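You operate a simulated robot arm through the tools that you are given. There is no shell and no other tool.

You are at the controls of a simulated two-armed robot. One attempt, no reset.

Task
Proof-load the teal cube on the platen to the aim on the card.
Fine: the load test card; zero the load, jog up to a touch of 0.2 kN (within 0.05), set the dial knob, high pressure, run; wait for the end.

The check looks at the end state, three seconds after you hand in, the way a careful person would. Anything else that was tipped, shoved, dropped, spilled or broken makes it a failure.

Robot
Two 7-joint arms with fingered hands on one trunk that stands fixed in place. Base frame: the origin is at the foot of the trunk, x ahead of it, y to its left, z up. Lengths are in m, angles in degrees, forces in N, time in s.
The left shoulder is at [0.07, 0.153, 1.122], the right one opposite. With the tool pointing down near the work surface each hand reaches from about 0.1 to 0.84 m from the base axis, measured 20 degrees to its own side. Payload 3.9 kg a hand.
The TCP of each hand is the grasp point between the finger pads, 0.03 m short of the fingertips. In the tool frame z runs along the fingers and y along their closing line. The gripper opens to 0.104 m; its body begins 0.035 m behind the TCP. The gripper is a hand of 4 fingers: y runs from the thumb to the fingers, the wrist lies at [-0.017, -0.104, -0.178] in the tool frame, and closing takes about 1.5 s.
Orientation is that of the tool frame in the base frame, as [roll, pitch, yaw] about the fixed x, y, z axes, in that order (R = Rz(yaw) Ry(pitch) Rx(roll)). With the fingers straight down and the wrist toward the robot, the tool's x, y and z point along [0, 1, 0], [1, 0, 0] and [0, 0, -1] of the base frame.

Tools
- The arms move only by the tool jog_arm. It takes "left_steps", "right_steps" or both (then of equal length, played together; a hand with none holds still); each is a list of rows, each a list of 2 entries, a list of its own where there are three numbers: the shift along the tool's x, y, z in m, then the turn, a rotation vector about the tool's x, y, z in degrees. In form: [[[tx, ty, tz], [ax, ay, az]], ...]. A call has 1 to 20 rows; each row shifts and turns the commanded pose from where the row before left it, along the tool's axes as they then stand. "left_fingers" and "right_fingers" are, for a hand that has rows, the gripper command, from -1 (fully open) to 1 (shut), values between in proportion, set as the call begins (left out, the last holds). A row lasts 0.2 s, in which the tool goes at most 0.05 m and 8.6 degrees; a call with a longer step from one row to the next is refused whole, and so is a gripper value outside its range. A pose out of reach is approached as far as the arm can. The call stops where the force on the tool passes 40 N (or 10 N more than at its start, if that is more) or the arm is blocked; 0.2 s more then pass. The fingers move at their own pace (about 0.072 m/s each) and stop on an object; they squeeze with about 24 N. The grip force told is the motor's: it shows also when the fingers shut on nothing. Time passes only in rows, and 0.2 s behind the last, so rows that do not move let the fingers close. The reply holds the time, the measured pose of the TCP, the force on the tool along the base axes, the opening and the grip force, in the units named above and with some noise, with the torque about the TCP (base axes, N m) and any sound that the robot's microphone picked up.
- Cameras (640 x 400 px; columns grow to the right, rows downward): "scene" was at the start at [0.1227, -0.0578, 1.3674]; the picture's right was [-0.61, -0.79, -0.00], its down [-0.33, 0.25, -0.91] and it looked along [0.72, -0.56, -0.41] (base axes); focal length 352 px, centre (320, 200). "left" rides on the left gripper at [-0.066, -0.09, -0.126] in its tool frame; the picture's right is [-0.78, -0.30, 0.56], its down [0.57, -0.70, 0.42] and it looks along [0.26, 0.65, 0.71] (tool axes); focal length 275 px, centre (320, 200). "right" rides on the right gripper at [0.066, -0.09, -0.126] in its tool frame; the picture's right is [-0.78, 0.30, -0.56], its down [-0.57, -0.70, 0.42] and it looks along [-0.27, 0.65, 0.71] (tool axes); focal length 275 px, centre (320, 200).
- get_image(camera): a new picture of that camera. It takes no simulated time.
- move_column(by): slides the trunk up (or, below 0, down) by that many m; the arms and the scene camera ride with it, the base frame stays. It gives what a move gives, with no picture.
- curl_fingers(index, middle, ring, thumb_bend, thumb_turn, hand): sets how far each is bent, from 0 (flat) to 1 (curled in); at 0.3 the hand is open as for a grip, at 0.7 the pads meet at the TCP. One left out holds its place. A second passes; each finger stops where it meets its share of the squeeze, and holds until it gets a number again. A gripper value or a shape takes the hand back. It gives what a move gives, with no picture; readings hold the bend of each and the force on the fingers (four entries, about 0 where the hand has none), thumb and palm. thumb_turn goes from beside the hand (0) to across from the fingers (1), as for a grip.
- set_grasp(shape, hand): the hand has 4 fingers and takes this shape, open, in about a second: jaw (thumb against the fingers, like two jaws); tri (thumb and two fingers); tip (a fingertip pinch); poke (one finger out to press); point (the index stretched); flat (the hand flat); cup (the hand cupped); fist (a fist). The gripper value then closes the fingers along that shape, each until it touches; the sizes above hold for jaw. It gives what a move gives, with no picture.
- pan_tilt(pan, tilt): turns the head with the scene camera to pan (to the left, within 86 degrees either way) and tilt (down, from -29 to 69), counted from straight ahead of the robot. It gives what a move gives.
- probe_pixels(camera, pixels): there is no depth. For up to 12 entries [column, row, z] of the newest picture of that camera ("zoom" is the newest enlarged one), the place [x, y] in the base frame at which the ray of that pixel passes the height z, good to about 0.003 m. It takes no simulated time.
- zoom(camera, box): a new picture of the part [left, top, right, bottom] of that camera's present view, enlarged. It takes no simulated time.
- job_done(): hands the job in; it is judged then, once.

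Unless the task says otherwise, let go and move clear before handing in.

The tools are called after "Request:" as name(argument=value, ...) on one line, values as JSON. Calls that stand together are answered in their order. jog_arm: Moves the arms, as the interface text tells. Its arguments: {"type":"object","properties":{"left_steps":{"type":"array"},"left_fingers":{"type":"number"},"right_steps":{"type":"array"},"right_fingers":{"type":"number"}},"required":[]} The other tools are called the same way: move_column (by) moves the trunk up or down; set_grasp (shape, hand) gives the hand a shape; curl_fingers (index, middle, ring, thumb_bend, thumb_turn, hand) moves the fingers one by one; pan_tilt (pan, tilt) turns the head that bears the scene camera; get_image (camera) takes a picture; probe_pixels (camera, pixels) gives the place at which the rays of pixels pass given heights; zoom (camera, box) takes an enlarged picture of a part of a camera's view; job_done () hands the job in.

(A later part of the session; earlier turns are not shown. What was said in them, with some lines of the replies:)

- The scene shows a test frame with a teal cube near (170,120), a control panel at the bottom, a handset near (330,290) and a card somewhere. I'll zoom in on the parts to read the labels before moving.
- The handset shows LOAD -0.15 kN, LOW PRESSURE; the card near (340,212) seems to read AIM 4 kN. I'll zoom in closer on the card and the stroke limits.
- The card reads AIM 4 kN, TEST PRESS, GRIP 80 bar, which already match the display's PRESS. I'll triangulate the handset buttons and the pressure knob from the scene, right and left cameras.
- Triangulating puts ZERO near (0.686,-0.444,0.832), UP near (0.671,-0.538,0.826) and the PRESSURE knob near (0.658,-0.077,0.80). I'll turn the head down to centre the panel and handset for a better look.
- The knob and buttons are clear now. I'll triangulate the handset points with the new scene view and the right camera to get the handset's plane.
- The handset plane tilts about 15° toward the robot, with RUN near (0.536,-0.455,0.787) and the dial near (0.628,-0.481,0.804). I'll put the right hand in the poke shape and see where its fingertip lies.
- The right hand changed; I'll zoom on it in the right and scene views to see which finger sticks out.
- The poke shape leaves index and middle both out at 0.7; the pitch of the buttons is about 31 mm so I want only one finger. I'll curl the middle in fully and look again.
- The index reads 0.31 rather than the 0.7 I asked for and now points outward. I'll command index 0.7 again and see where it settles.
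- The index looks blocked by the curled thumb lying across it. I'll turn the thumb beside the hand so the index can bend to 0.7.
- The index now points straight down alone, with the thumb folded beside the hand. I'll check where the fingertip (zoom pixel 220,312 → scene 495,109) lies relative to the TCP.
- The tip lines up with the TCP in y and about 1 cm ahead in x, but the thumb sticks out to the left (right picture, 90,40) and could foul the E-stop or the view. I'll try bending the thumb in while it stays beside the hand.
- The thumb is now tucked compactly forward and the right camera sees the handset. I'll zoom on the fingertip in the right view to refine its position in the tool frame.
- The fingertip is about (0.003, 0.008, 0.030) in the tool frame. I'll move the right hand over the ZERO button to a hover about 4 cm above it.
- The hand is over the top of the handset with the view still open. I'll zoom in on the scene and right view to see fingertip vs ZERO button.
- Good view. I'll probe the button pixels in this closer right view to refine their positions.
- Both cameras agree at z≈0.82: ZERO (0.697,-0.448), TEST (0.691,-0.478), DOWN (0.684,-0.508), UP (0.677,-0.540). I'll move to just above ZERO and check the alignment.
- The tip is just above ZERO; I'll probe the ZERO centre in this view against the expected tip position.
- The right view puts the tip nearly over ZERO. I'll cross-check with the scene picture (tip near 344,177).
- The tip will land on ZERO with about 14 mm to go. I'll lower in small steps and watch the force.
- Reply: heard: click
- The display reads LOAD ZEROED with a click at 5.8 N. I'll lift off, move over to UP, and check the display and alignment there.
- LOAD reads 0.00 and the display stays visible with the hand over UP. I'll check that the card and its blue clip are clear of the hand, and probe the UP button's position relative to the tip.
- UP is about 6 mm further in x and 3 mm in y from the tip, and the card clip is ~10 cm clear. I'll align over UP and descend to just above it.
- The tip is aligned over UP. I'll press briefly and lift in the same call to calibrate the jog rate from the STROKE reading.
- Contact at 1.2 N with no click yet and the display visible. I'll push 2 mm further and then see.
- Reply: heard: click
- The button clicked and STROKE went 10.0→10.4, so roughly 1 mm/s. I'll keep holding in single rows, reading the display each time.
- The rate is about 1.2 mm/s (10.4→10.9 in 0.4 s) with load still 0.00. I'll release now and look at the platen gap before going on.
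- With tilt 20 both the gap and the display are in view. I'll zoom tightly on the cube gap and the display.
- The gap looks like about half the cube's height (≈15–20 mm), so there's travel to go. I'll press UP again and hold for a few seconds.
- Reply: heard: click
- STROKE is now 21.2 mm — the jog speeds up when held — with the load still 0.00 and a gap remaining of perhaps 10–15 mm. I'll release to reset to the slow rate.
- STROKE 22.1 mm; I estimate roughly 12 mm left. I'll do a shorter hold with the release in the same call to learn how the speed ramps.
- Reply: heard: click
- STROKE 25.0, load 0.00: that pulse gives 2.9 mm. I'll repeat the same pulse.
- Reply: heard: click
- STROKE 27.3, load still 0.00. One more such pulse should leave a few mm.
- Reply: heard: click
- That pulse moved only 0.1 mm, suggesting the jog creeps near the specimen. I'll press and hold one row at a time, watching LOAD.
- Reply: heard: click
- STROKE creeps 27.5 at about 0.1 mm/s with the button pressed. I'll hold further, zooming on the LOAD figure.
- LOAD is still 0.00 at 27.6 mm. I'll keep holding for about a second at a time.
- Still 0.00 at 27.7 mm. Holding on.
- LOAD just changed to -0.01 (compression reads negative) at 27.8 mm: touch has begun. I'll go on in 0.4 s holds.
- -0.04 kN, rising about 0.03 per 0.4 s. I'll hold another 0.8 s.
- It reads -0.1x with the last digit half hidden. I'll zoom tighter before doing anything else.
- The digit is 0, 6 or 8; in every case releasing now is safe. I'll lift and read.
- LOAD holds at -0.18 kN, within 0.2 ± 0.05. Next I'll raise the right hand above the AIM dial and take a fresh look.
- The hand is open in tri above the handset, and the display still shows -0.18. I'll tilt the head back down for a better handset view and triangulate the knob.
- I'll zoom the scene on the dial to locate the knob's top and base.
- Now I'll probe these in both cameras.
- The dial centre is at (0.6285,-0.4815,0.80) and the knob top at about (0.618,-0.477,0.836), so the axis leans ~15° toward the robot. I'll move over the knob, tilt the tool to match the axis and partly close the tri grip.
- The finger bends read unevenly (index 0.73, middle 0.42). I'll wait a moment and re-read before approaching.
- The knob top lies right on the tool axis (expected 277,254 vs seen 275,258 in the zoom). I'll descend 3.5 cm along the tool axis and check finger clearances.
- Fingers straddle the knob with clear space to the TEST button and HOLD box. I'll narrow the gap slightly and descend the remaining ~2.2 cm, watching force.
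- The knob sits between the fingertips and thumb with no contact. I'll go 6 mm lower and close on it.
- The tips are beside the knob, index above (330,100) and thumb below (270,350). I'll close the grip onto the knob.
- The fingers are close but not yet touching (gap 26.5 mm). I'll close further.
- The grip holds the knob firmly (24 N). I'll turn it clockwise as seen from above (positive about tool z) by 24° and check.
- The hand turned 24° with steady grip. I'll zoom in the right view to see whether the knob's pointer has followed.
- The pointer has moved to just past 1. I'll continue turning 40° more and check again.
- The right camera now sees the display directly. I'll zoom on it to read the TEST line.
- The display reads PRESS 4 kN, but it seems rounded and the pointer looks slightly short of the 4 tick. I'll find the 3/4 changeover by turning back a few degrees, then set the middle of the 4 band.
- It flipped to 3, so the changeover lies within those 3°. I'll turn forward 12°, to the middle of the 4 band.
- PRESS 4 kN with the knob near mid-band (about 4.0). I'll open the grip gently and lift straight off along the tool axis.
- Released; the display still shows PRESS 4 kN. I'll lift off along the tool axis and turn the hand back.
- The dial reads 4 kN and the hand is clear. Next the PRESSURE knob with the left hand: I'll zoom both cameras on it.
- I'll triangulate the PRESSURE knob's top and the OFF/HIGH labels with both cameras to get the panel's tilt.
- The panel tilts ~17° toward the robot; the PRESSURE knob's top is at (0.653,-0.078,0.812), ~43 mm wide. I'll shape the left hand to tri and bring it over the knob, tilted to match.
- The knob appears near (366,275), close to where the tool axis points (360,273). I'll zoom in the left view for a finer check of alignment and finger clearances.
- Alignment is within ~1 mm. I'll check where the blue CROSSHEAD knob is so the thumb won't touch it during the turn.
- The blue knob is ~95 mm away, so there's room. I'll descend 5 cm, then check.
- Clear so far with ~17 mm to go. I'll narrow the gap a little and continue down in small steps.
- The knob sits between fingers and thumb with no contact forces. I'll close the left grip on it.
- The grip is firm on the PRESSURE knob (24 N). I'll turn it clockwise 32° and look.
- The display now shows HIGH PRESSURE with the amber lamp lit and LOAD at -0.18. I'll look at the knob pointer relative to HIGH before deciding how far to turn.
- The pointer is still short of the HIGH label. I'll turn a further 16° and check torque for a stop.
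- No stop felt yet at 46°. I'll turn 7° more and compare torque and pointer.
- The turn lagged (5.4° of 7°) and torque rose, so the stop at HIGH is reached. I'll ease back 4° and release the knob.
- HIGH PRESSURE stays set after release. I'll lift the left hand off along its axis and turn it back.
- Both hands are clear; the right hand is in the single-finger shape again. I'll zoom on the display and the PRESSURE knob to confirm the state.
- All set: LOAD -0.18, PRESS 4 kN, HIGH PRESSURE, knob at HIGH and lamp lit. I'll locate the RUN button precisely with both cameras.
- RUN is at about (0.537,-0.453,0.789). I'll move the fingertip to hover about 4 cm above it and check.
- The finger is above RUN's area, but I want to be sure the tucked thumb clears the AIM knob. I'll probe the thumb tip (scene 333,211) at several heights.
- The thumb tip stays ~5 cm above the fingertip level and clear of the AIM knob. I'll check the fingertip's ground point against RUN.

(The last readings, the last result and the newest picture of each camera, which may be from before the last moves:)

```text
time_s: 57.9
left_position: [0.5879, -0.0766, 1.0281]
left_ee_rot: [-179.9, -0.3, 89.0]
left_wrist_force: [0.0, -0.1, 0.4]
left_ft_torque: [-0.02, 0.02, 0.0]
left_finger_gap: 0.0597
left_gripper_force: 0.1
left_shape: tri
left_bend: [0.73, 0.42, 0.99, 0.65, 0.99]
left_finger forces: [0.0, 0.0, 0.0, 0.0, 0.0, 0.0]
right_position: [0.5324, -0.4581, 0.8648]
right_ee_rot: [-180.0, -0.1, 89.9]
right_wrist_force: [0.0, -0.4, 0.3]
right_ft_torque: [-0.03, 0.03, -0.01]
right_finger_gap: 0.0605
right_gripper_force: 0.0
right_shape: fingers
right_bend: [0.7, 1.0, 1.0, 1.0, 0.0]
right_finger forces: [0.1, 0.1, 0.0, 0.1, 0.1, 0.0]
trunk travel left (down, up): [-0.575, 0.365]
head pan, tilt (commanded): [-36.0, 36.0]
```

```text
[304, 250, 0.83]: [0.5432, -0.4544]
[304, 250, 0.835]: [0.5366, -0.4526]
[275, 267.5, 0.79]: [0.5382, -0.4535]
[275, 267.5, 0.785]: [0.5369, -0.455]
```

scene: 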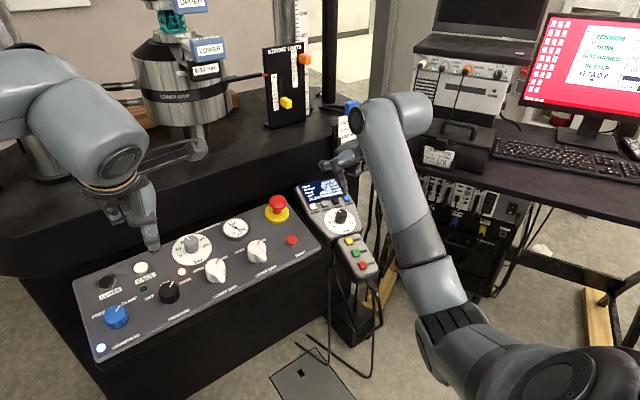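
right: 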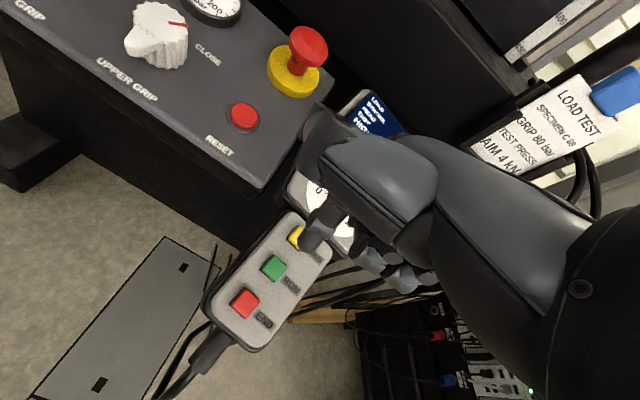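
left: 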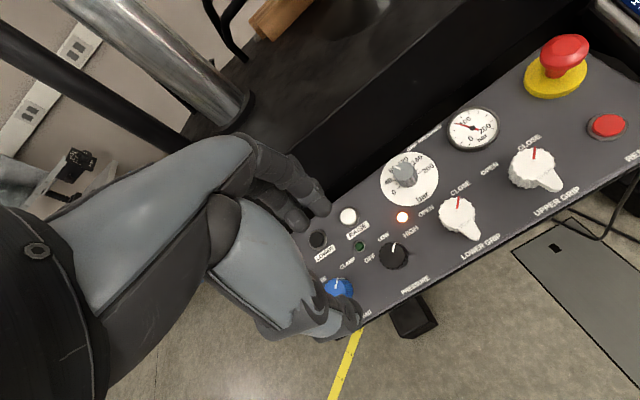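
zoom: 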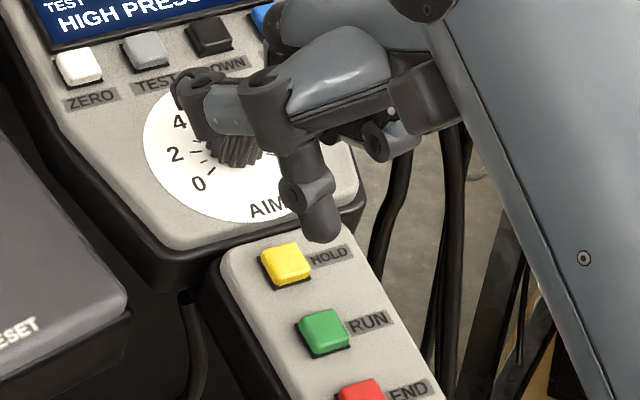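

The fingertip (0.5375,-0.4535) is right over RUN (0.536,-0.453). I'll descend 3 cm, then in small steps to the click.

Request:
jog_arm(right_steps=[[[0, 0, 0.012], [0, 0, 0]], [[0, 0, 0.012], [0, 0, 0]], [[0, 0, 0.007], [0, 0, 0]]])

Request:
zoom(camera="scene", box=[325, 195, 385, 265])

Request:
zoom(camera="right", box=[240, 180, 400, 320])

```text
time_s: 58.7
left_position: [0.5876, -0.0769, 1.0286]
left_ee_rot: [-180.0, -0.2, 89.0]
left_wrist_force: [-0.3, 0.1, -0.6]
left_ft_torque: [0.01, 0.0, -0.01]
left_finger_gap: 0.0593
left_gripper_force: 0.0
left_shape: tri
left_bend: [0.73, 0.42, 0.99, 0.65, 0.99]
left_finger forces: [0.0, 0.0, 0.1, 0.0, 0.0, 0.1]
right_position: [0.5314, -0.4565, 0.8336]
right_ee_rot: [179.9, 0.0, 89.9]
right_wrist_force: [0.0, -0.4, 0.1]
right_ft_torque: [0.01, -0.01, 0.01]
right_finger_gap: 0.0601
right_gripper_force: 0.1
right_shape: fingers
right_bend: [0.7, 1.0, 1.0, 1.0, 0.0]
right_finger forces: [0.1, 0.1, 0.0, 0.0, 0.1, 0.0]
trunk travel left (down, up): [-0.575, 0.365]
head pan, tilt (commanded): [-36.0, 36.0]
```

```text
5.71 times, centred on (355, 230) of scene
```

zoom: 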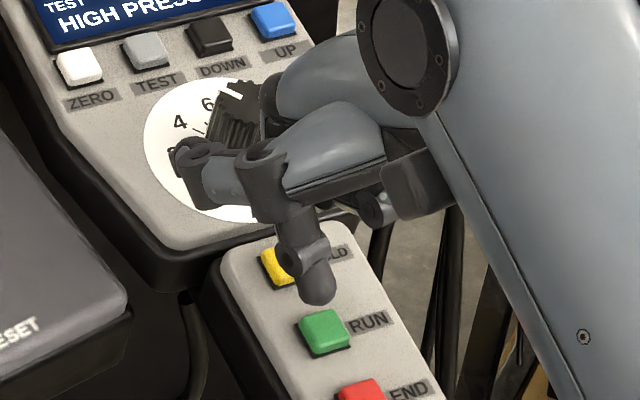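

```text
2.86 times, centred on (320, 250) of right
```

zoom: 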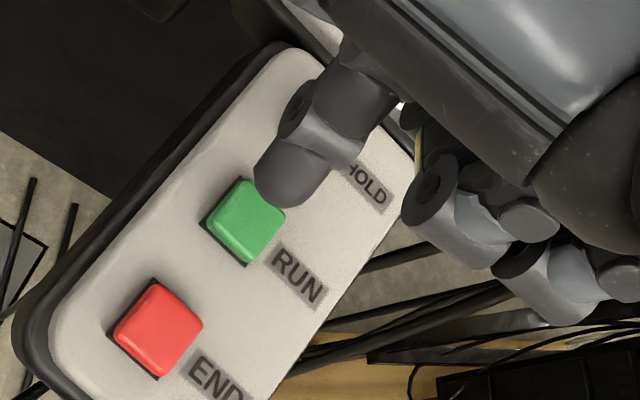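

The tip is about 1 cm above RUN. I'll press down in small steps until the click.

Request:
jog_arm(right_steps=[[[0, 0, 0.004], [0, 0, 0]], [[0, 0, 0.004], [0, 0, 0]]])

Request:
zoom(camera="scene", box=[305, 165, 385, 265])

```text
time_s: 59.3
left_position: [0.5862, -0.0761, 1.0284]
left_ee_rot: [-180.0, -0.4, 88.9]
left_wrist_force: [0.2, 0.0, 1.0]
left_ft_torque: [-0.03, 0.02, -0.04]
left_finger_gap: 0.0597
left_gripper_force: 0.1
left_shape: tri
left_bend: [0.73, 0.42, 0.99, 0.65, 0.99]
left_finger forces: [0.0, 0.1, 0.0, 0.1, 0.1, 0.1]
right_position: [0.5318, -0.458, 0.8261]
right_ee_rot: [-180.0, 0.0, 90.1]
right_wrist_force: [0.6, 0.4, 0.6]
right_ft_torque: [0.02, 0.02, 0.0]
right_finger_gap: 0.0603
right_gripper_force: 0.0
right_shape: fingers
right_bend: [0.7, 1.0, 1.0, 1.0, 0.0]
right_finger forces: [0.0, 0.0, 0.1, 0.0, 0.1, 0.0]
trunk travel left (down, up): [-0.575, 0.365]
head pan, tilt (commanded): [-36.0, 36.0]
```

```text
4.00 times, centred on (345, 215) of scene
```

zoom: 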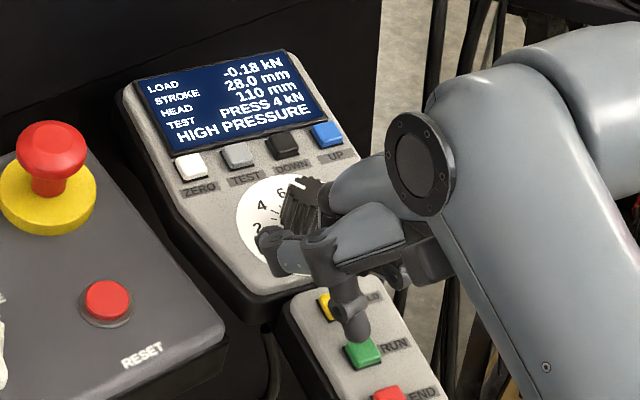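

No contact yet (0 N), display unchanged. I'll continue down 2 mm at a time.

Request:
jog_arm(right_steps=[[[0, 0, 0.002], [0, 0, 0]], [[0, 0, 0.002], [0, 0, 0]]])

Request:
zoom(camera="scene", box=[305, 165, 385, 265])

```text
time_s: 59.9
left_position: [0.5871, -0.0772, 1.0294]
left_ee_rot: [-179.9, -0.2, 89.0]
left_wrist_force: [-0.1, 0.7, -0.5]
left_ft_torque: [0.0, 0.05, -0.02]
left_finger_gap: 0.0596
left_gripper_force: 0.1
left_shape: tri
left_bend: [0.73, 0.42, 0.99, 0.65, 0.99]
left_finger forces: [0.0, 0.0, 0.0, 0.1, 0.0, 0.0]
right_position: [0.5316, -0.4581, 0.8211]
right_ee_rot: [-179.8, -0.1, 90.0]
right_wrist_force: [1.0, 0.4, 0.0]
right_ft_torque: [-0.01, -0.03, 0.02]
right_finger_gap: 0.0604
right_gripper_force: 0.1
right_shape: fingers
right_bend: [0.7, 1.0, 1.0, 1.0, 0.0]
right_finger forces: [0.1, 0.0, 0.0, 0.0, 0.1, 0.0]
trunk travel left (down, up): [-0.575, 0.365]
head pan, tilt (commanded): [-36.0, 36.0]
```

```text
4.00 times, centred on (345, 215) of scene
```

zoom: 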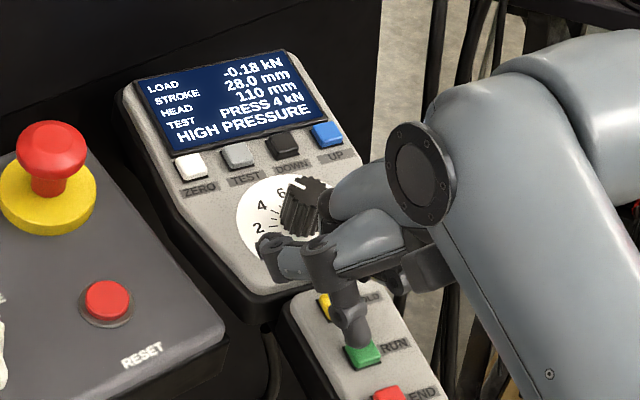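

Still no contact at TCP 0.8211. Two more 2 mm steps.

Request:
jog_arm(right_steps=[[[0, 0, 0.002], [0, 0, 0]], [[0, 0, 0.0015], [0, 0, 0]]])

Request:
zoom(camera="scene", box=[305, 165, 385, 265])

```text
time_s: 60.5
left_position: [0.5865, -0.0766, 1.0292]
left_ee_rot: [-180.0, -0.3, 89.0]
left_wrist_force: [0.4, -1.1, -0.5]
left_ft_torque: [-0.02, 0.0, 0.0]
left_finger_gap: 0.0593
left_gripper_force: 0.1
left_shape: tri
left_bend: [0.73, 0.42, 0.99, 0.65, 0.99]
left_finger forces: [0.1, 0.0, 0.1, 0.1, 0.0, 0.1]
right_position: [0.5313, -0.4575, 0.8179]
right_ee_rot: [180.0, 0.0, 89.9]
right_wrist_force: [0.0, -0.7, 1.6]
right_ft_torque: [-0.01, 0.04, -0.01]
right_finger_gap: 0.0603
right_gripper_force: 0.4
right_shape: fingers
right_bend: [0.7, 1.0, 1.0, 1.0, 0.0]
right_finger forces: [1.3, 0.1, 0.0, 0.0, 0.0, 0.0]
trunk travel left (down, up): [-0.575, 0.365]
head pan, tilt (commanded): [-36.0, 36.0]
```

```text
4.00 times, centred on (345, 215) of scene
```

zoom: 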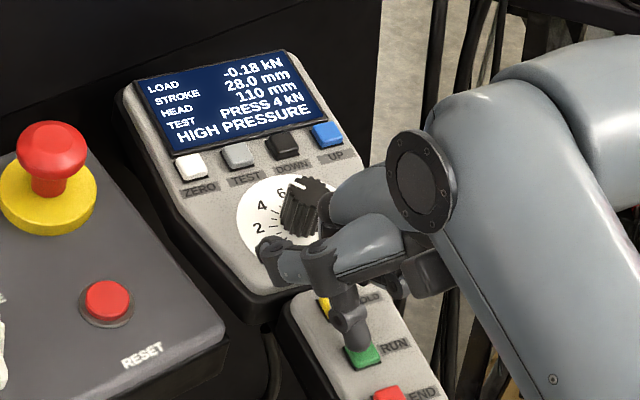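

Contact at 1.3 N on the index. A further 2.5 mm should click RUN, then I'll read the display.

Request:
jog_arm(right_steps=[[[0, 0, 0.0025], [0, 0, 0]]])

Request:
zoom(camera="scene", box=[305, 165, 385, 265])

```text
time_s: 60.9
left_position: [0.5871, -0.0757, 1.0281]
left_ee_rot: [-180.0, -0.4, 89.0]
left_wrist_force: [-0.1, -0.4, 0.7]
left_ft_torque: [0.0, 0.02, -0.02]
left_finger_gap: 0.0593
left_gripper_force: 0.0
left_shape: tri
left_bend: [0.73, 0.42, 0.99, 0.65, 0.99]
left_finger forces: [0.0, 0.0, 0.1, 0.0, 0.1, 0.1]
right_position: [0.5307, -0.4591, 0.816]
right_ee_rot: [179.9, 0.0, 89.8]
right_wrist_force: [0.7, 0.4, 3.7]
right_ft_torque: [0.06, -0.04, -0.04]
right_finger_gap: 0.0605
right_gripper_force: 1.1
right_shape: fingers
right_bend: [0.7, 1.0, 1.0, 1.0, 0.0]
right_finger forces: [3.1, 0.1, 0.0, 0.1, 0.0, 0.0]
trunk travel left (down, up): [-0.575, 0.365]
head pan, tilt (commanded): [-36.0, 36.0]
heard: click
```

```text
4.00 times, centred on (345, 215) of scene
```

zoom: 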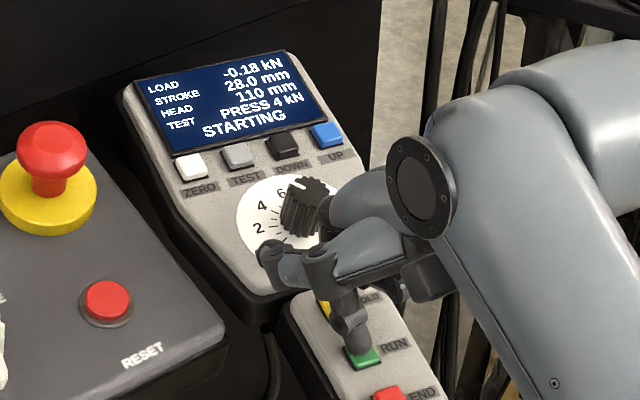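

The display says STARTING after the click. I'll lift the finger straight off and watch the test.

Request:
jog_arm(right_steps=[[[0, 0, -0.01], [0, 0, 0]], [[0, 0, -0.02], [0, 0, 0]], [[0, 0, -0.03], [0, 0, 0]]])

Request:
zoom(camera="scene", box=[305, 165, 385, 265])

```text
time_s: 61.7
left_position: [0.5872, -0.0759, 1.0296]
left_ee_rot: [180.0, -0.3, 89.0]
left_wrist_force: [-1.1, -0.5, -0.2]
left_ft_torque: [0.01, 0.04, 0.03]
left_finger_gap: 0.0597
left_gripper_force: 0.1
left_shape: tri
left_bend: [0.73, 0.42, 0.99, 0.65, 0.99]
left_finger forces: [0.0, 0.1, 0.0, 0.0, 0.1, 0.1]
right_position: [0.5322, -0.4588, 0.8757]
right_ee_rot: [-179.9, 0.0, 90.0]
right_wrist_force: [0.1, -0.7, 0.9]
right_ft_torque: [-0.02, 0.0, -0.01]
right_finger_gap: 0.0605
right_gripper_force: 0.1
right_shape: fingers
right_bend: [0.7, 1.0, 1.0, 1.0, 0.0]
right_finger forces: [0.1, 0.0, 0.0, 0.0, 0.1, 0.1]
trunk travel left (down, up): [-0.575, 0.365]
head pan, tilt (commanded): [-36.0, 36.0]
```

```text
4.00 times, centred on (345, 215) of scene
```

zoom: 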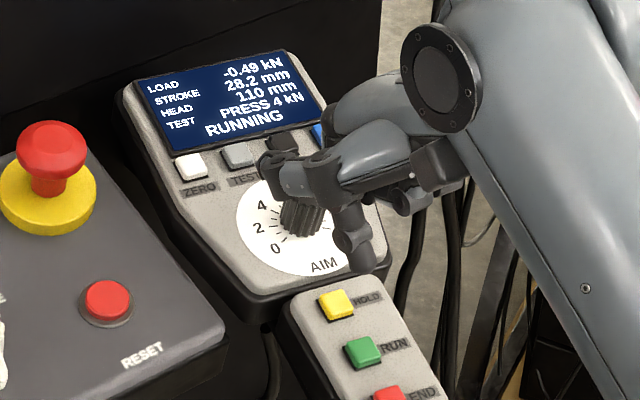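

The test is RUNNING (-0.49 kN). I'll move the right hand up and back, out of the way, while it loads.

Request:
jog_arm(right_steps=[[[0, 0, -0.04], [0, 0, 0]], [[0, 0, -0.04], [0, 0, 0]], [[-0.002, -0.02, -0.03], [0, 0, 0]], [[-0.002, -0.02, -0.03], [0, 0, 0]], [[-0.002, -0.02, -0.03], [0, 0, 0]], [[-0.002, -0.02, -0.03], [0, 0, 0]], [[-0.002, -0.02, -0.03], [0, 0, 0]], [[-0.002, -0.02, -0.03], [0, 0, 0]], [[-0.002, -0.02, -0.02], [0, 0, 0]]])

Request:
get_image(camera="scene")

Request:
zoom(camera="scene", box=[290, 165, 370, 245])

```text
time_s: 63.7
left_position: [0.5875, -0.0761, 1.0292]
left_ee_rot: [180.0, -0.3, 88.9]
left_wrist_force: [0.2, 0.8, 0.8]
left_ft_torque: [0.01, 0.0, 0.03]
left_finger_gap: 0.0593
left_gripper_force: 0.1
left_shape: tri
left_bend: [0.73, 0.42, 0.99, 0.65, 0.99]
left_finger forces: [0.0, 0.0, 0.0, 0.1, 0.0, 0.1]
right_position: [0.3911, -0.4716, 1.1548]
right_ee_rot: [179.9, 0.0, 90.1]
right_wrist_force: [0.5, -0.2, 0.2]
right_ft_torque: [0.02, -0.04, 0.0]
right_finger_gap: 0.0604
right_gripper_force: 0.1
right_shape: fingers
right_bend: [0.7, 1.0, 1.0, 1.0, 0.0]
right_finger forces: [0.0, 0.0, 0.0, 0.1, 0.1, 0.0]
trunk travel left (down, up): [-0.575, 0.365]
head pan, tilt (commanded): [-36.0, 36.0]
```

```text
taken
```

scene: 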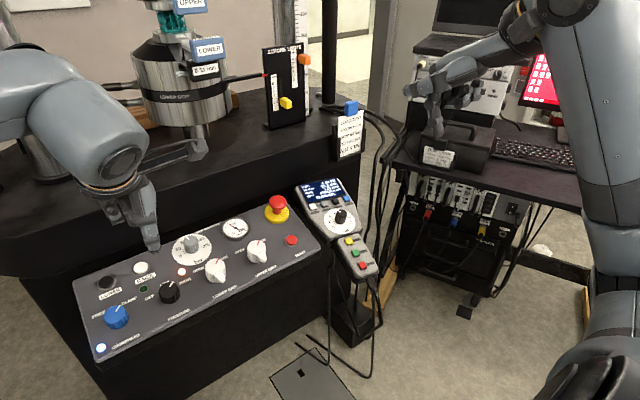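

```text
5.00 times, centred on (330, 205) of scene
```

zoom: 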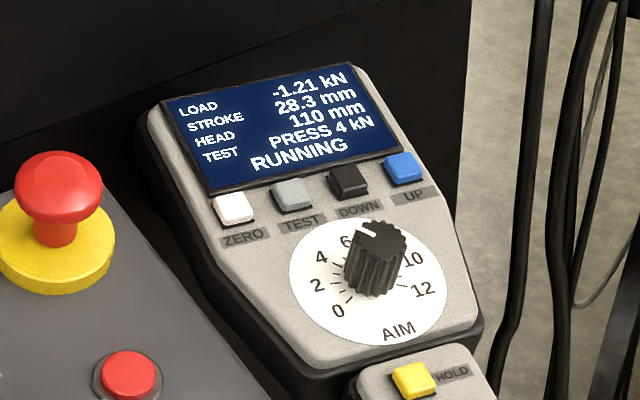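

RUNNING at -1.21 kN. I'll raise the left hand further clear and let time pass.

Request:
jog_arm(left_steps=[[[0, 0, -0.03], [0, 0, 0]], [[0, 0, -0.03], [0, 0, 0]], [[0, 0, -0.03], [0, 0, 0]], [[0, 0, -0.01], [0, 0, 0]], [[0, 0, 0], [0, 0, 0]], [[0, 0, 0], [0, 0, 0]], [[0, 0, 0], [0, 0, 0]], [[0, 0, 0], [0, 0, 0]], [[0, 0, 0], [0, 0, 0]], [[0, 0, 0], [0, 0, 0]], [[0, 0, 0], [0, 0, 0]], [[0, 0, 0], [0, 0, 0]], [[0, 0, 0], [0, 0, 0]], [[0, 0, 0], [0, 0, 0]], [[0, 0, 0], [0, 0, 0]], [[0, 0, 0], [0, 0, 0]], [[0, 0, 0], [0, 0, 0]], [[0, 0, 0], [0, 0, 0]]])

Request:
zoom(camera="scene", box=[290, 165, 370, 245])

```text
time_s: 67.5
left_position: [0.5878, -0.0772, 1.1284]
left_ee_rot: [180.0, -0.3, 89.1]
left_wrist_force: [0.0, 0.3, 0.5]
left_ft_torque: [0.01, -0.02, 0.02]
left_finger_gap: 0.0593
left_gripper_force: 0.1
left_shape: tri
left_bend: [0.73, 0.42, 0.99, 0.65, 0.99]
left_finger forces: [0.0, 0.1, 0.0, 0.0, 0.0, 0.1]
right_position: [0.392, -0.4721, 1.1546]
right_ee_rot: [-180.0, 0.1, 89.9]
right_wrist_force: [0.1, -0.9, -0.4]
right_ft_torque: [0.03, -0.02, 0.02]
right_finger_gap: 0.0602
right_gripper_force: 0.1
right_shape: fingers
right_bend: [0.7, 1.0, 1.0, 1.0, 0.0]
right_finger forces: [0.1, 0.1, 0.1, 0.1, 0.0, 0.0]
trunk travel left (down, up): [-0.575, 0.365]
head pan, tilt (commanded): [-36.0, 36.0]
```

```text
5.00 times, centred on (330, 205) of scene
```

zoom: 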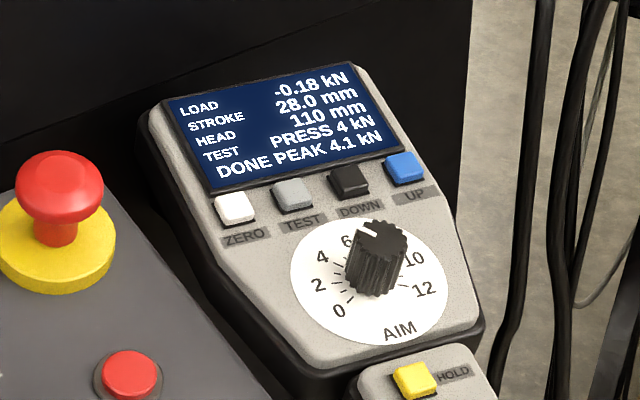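

The display shows DONE PEAK 4.1 kN, with load back at -0.18 kN. Before handing in, I'll check the cube and the surroundings.

Request:
pan_tilt(pan=-30, tilt=22)

Request:
get_image(camera="scene")

Request:
zoom(camera="scene", box=[200, 90, 270, 170])

Request:
zoom(camera="scene", box=[310, 240, 420, 370])

```text
time_s: 68.3
left_position: [0.5873, -0.0781, 1.1286]
left_ee_rot: [-179.9, -0.3, 89.0]
left_wrist_force: [0.4, -0.7, 0.1]
left_ft_torque: [0.01, -0.01, 0.01]
left_finger_gap: 0.0598
left_gripper_force: 0.1
left_shape: tri
left_bend: [0.73, 0.42, 0.99, 0.65, 0.99]
left_finger forces: [0.1, 0.0, 0.0, 0.1, 0.2, 0.0]
right_position: [0.3915, -0.4733, 1.154]
right_ee_rot: [180.0, 0.1, 89.9]
right_wrist_force: [-0.4, 0.4, 0.8]
right_ft_torque: [0.01, -0.03, -0.01]
right_finger_gap: 0.0604
right_gripper_force: 0.0
right_shape: fingers
right_bend: [0.7, 1.0, 1.0, 1.0, 0.0]
right_finger forces: [0.1, 0.1, 0.0, 0.1, 0.0, 0.0]
trunk travel left (down, up): [-0.575, 0.365]
head pan, tilt (commanded): [-30.0, 22.0]
```

```text
taken
```

scene: 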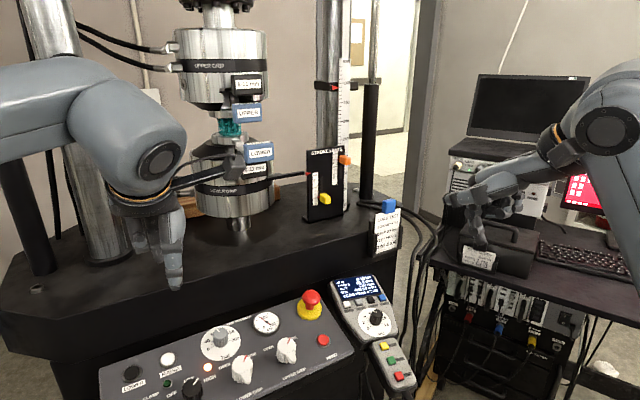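

```text
5.00 times, centred on (235, 130) of scene
```

zoom: 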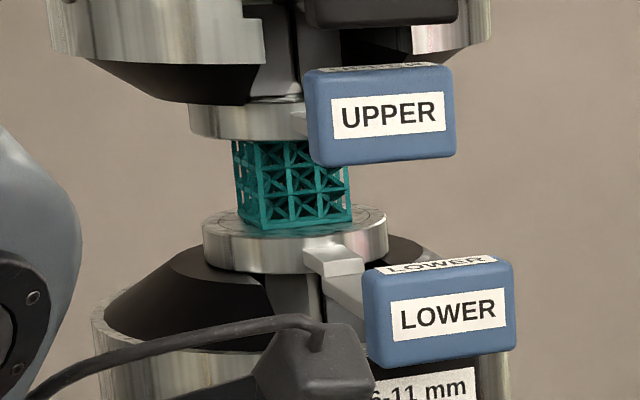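

```text
3.08 times, centred on (365, 305) of scene
```

zoom: 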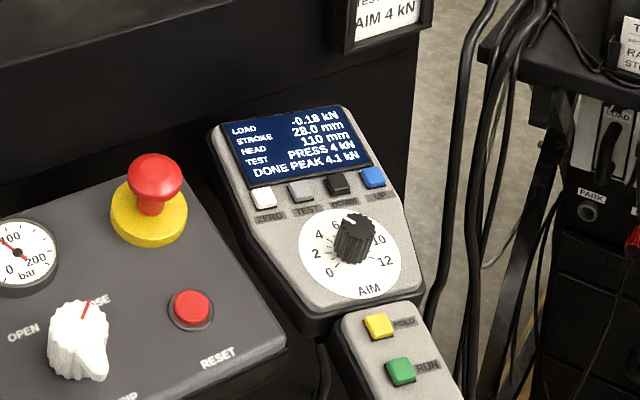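

The test shows DONE with a peak of 4.1 kN at aim 4. The cube is intact between the platens, both hands are clear, and nothing else has moved, so I'm handing in.

Request:
job_done()

```text
The job is handed in.
```

The proof-load test on the teal cube ran to its end, and the handset shows **DONE PEAK 4.1 kN** against the card's aim of 4 kN. I don't know the check's tolerance on the peak. The 0.1 kN over may come from the dial: its display shows only whole kN, so I set it by turning to about the middle of the 4 band.

- **Zero and touch:** I zeroed the load, then jogged up in low pressure to a touch of 0.18 kN, within the 0.2 ± 0.05 kN asked. The display shows compression as negative, so it reads -0.18 kN.
- **Settings:** The handset showed PRESS 4 kN and HIGH PRESSURE when I pressed RUN. The test type and grip pressure already matched the card, so I left them alone.
- **End state:** The load is back at -0.18 kN and the cube looks intact between the platens. Both hands are clear, and I saw nothing else moved or knocked. The pressure knob is still at HIGH.
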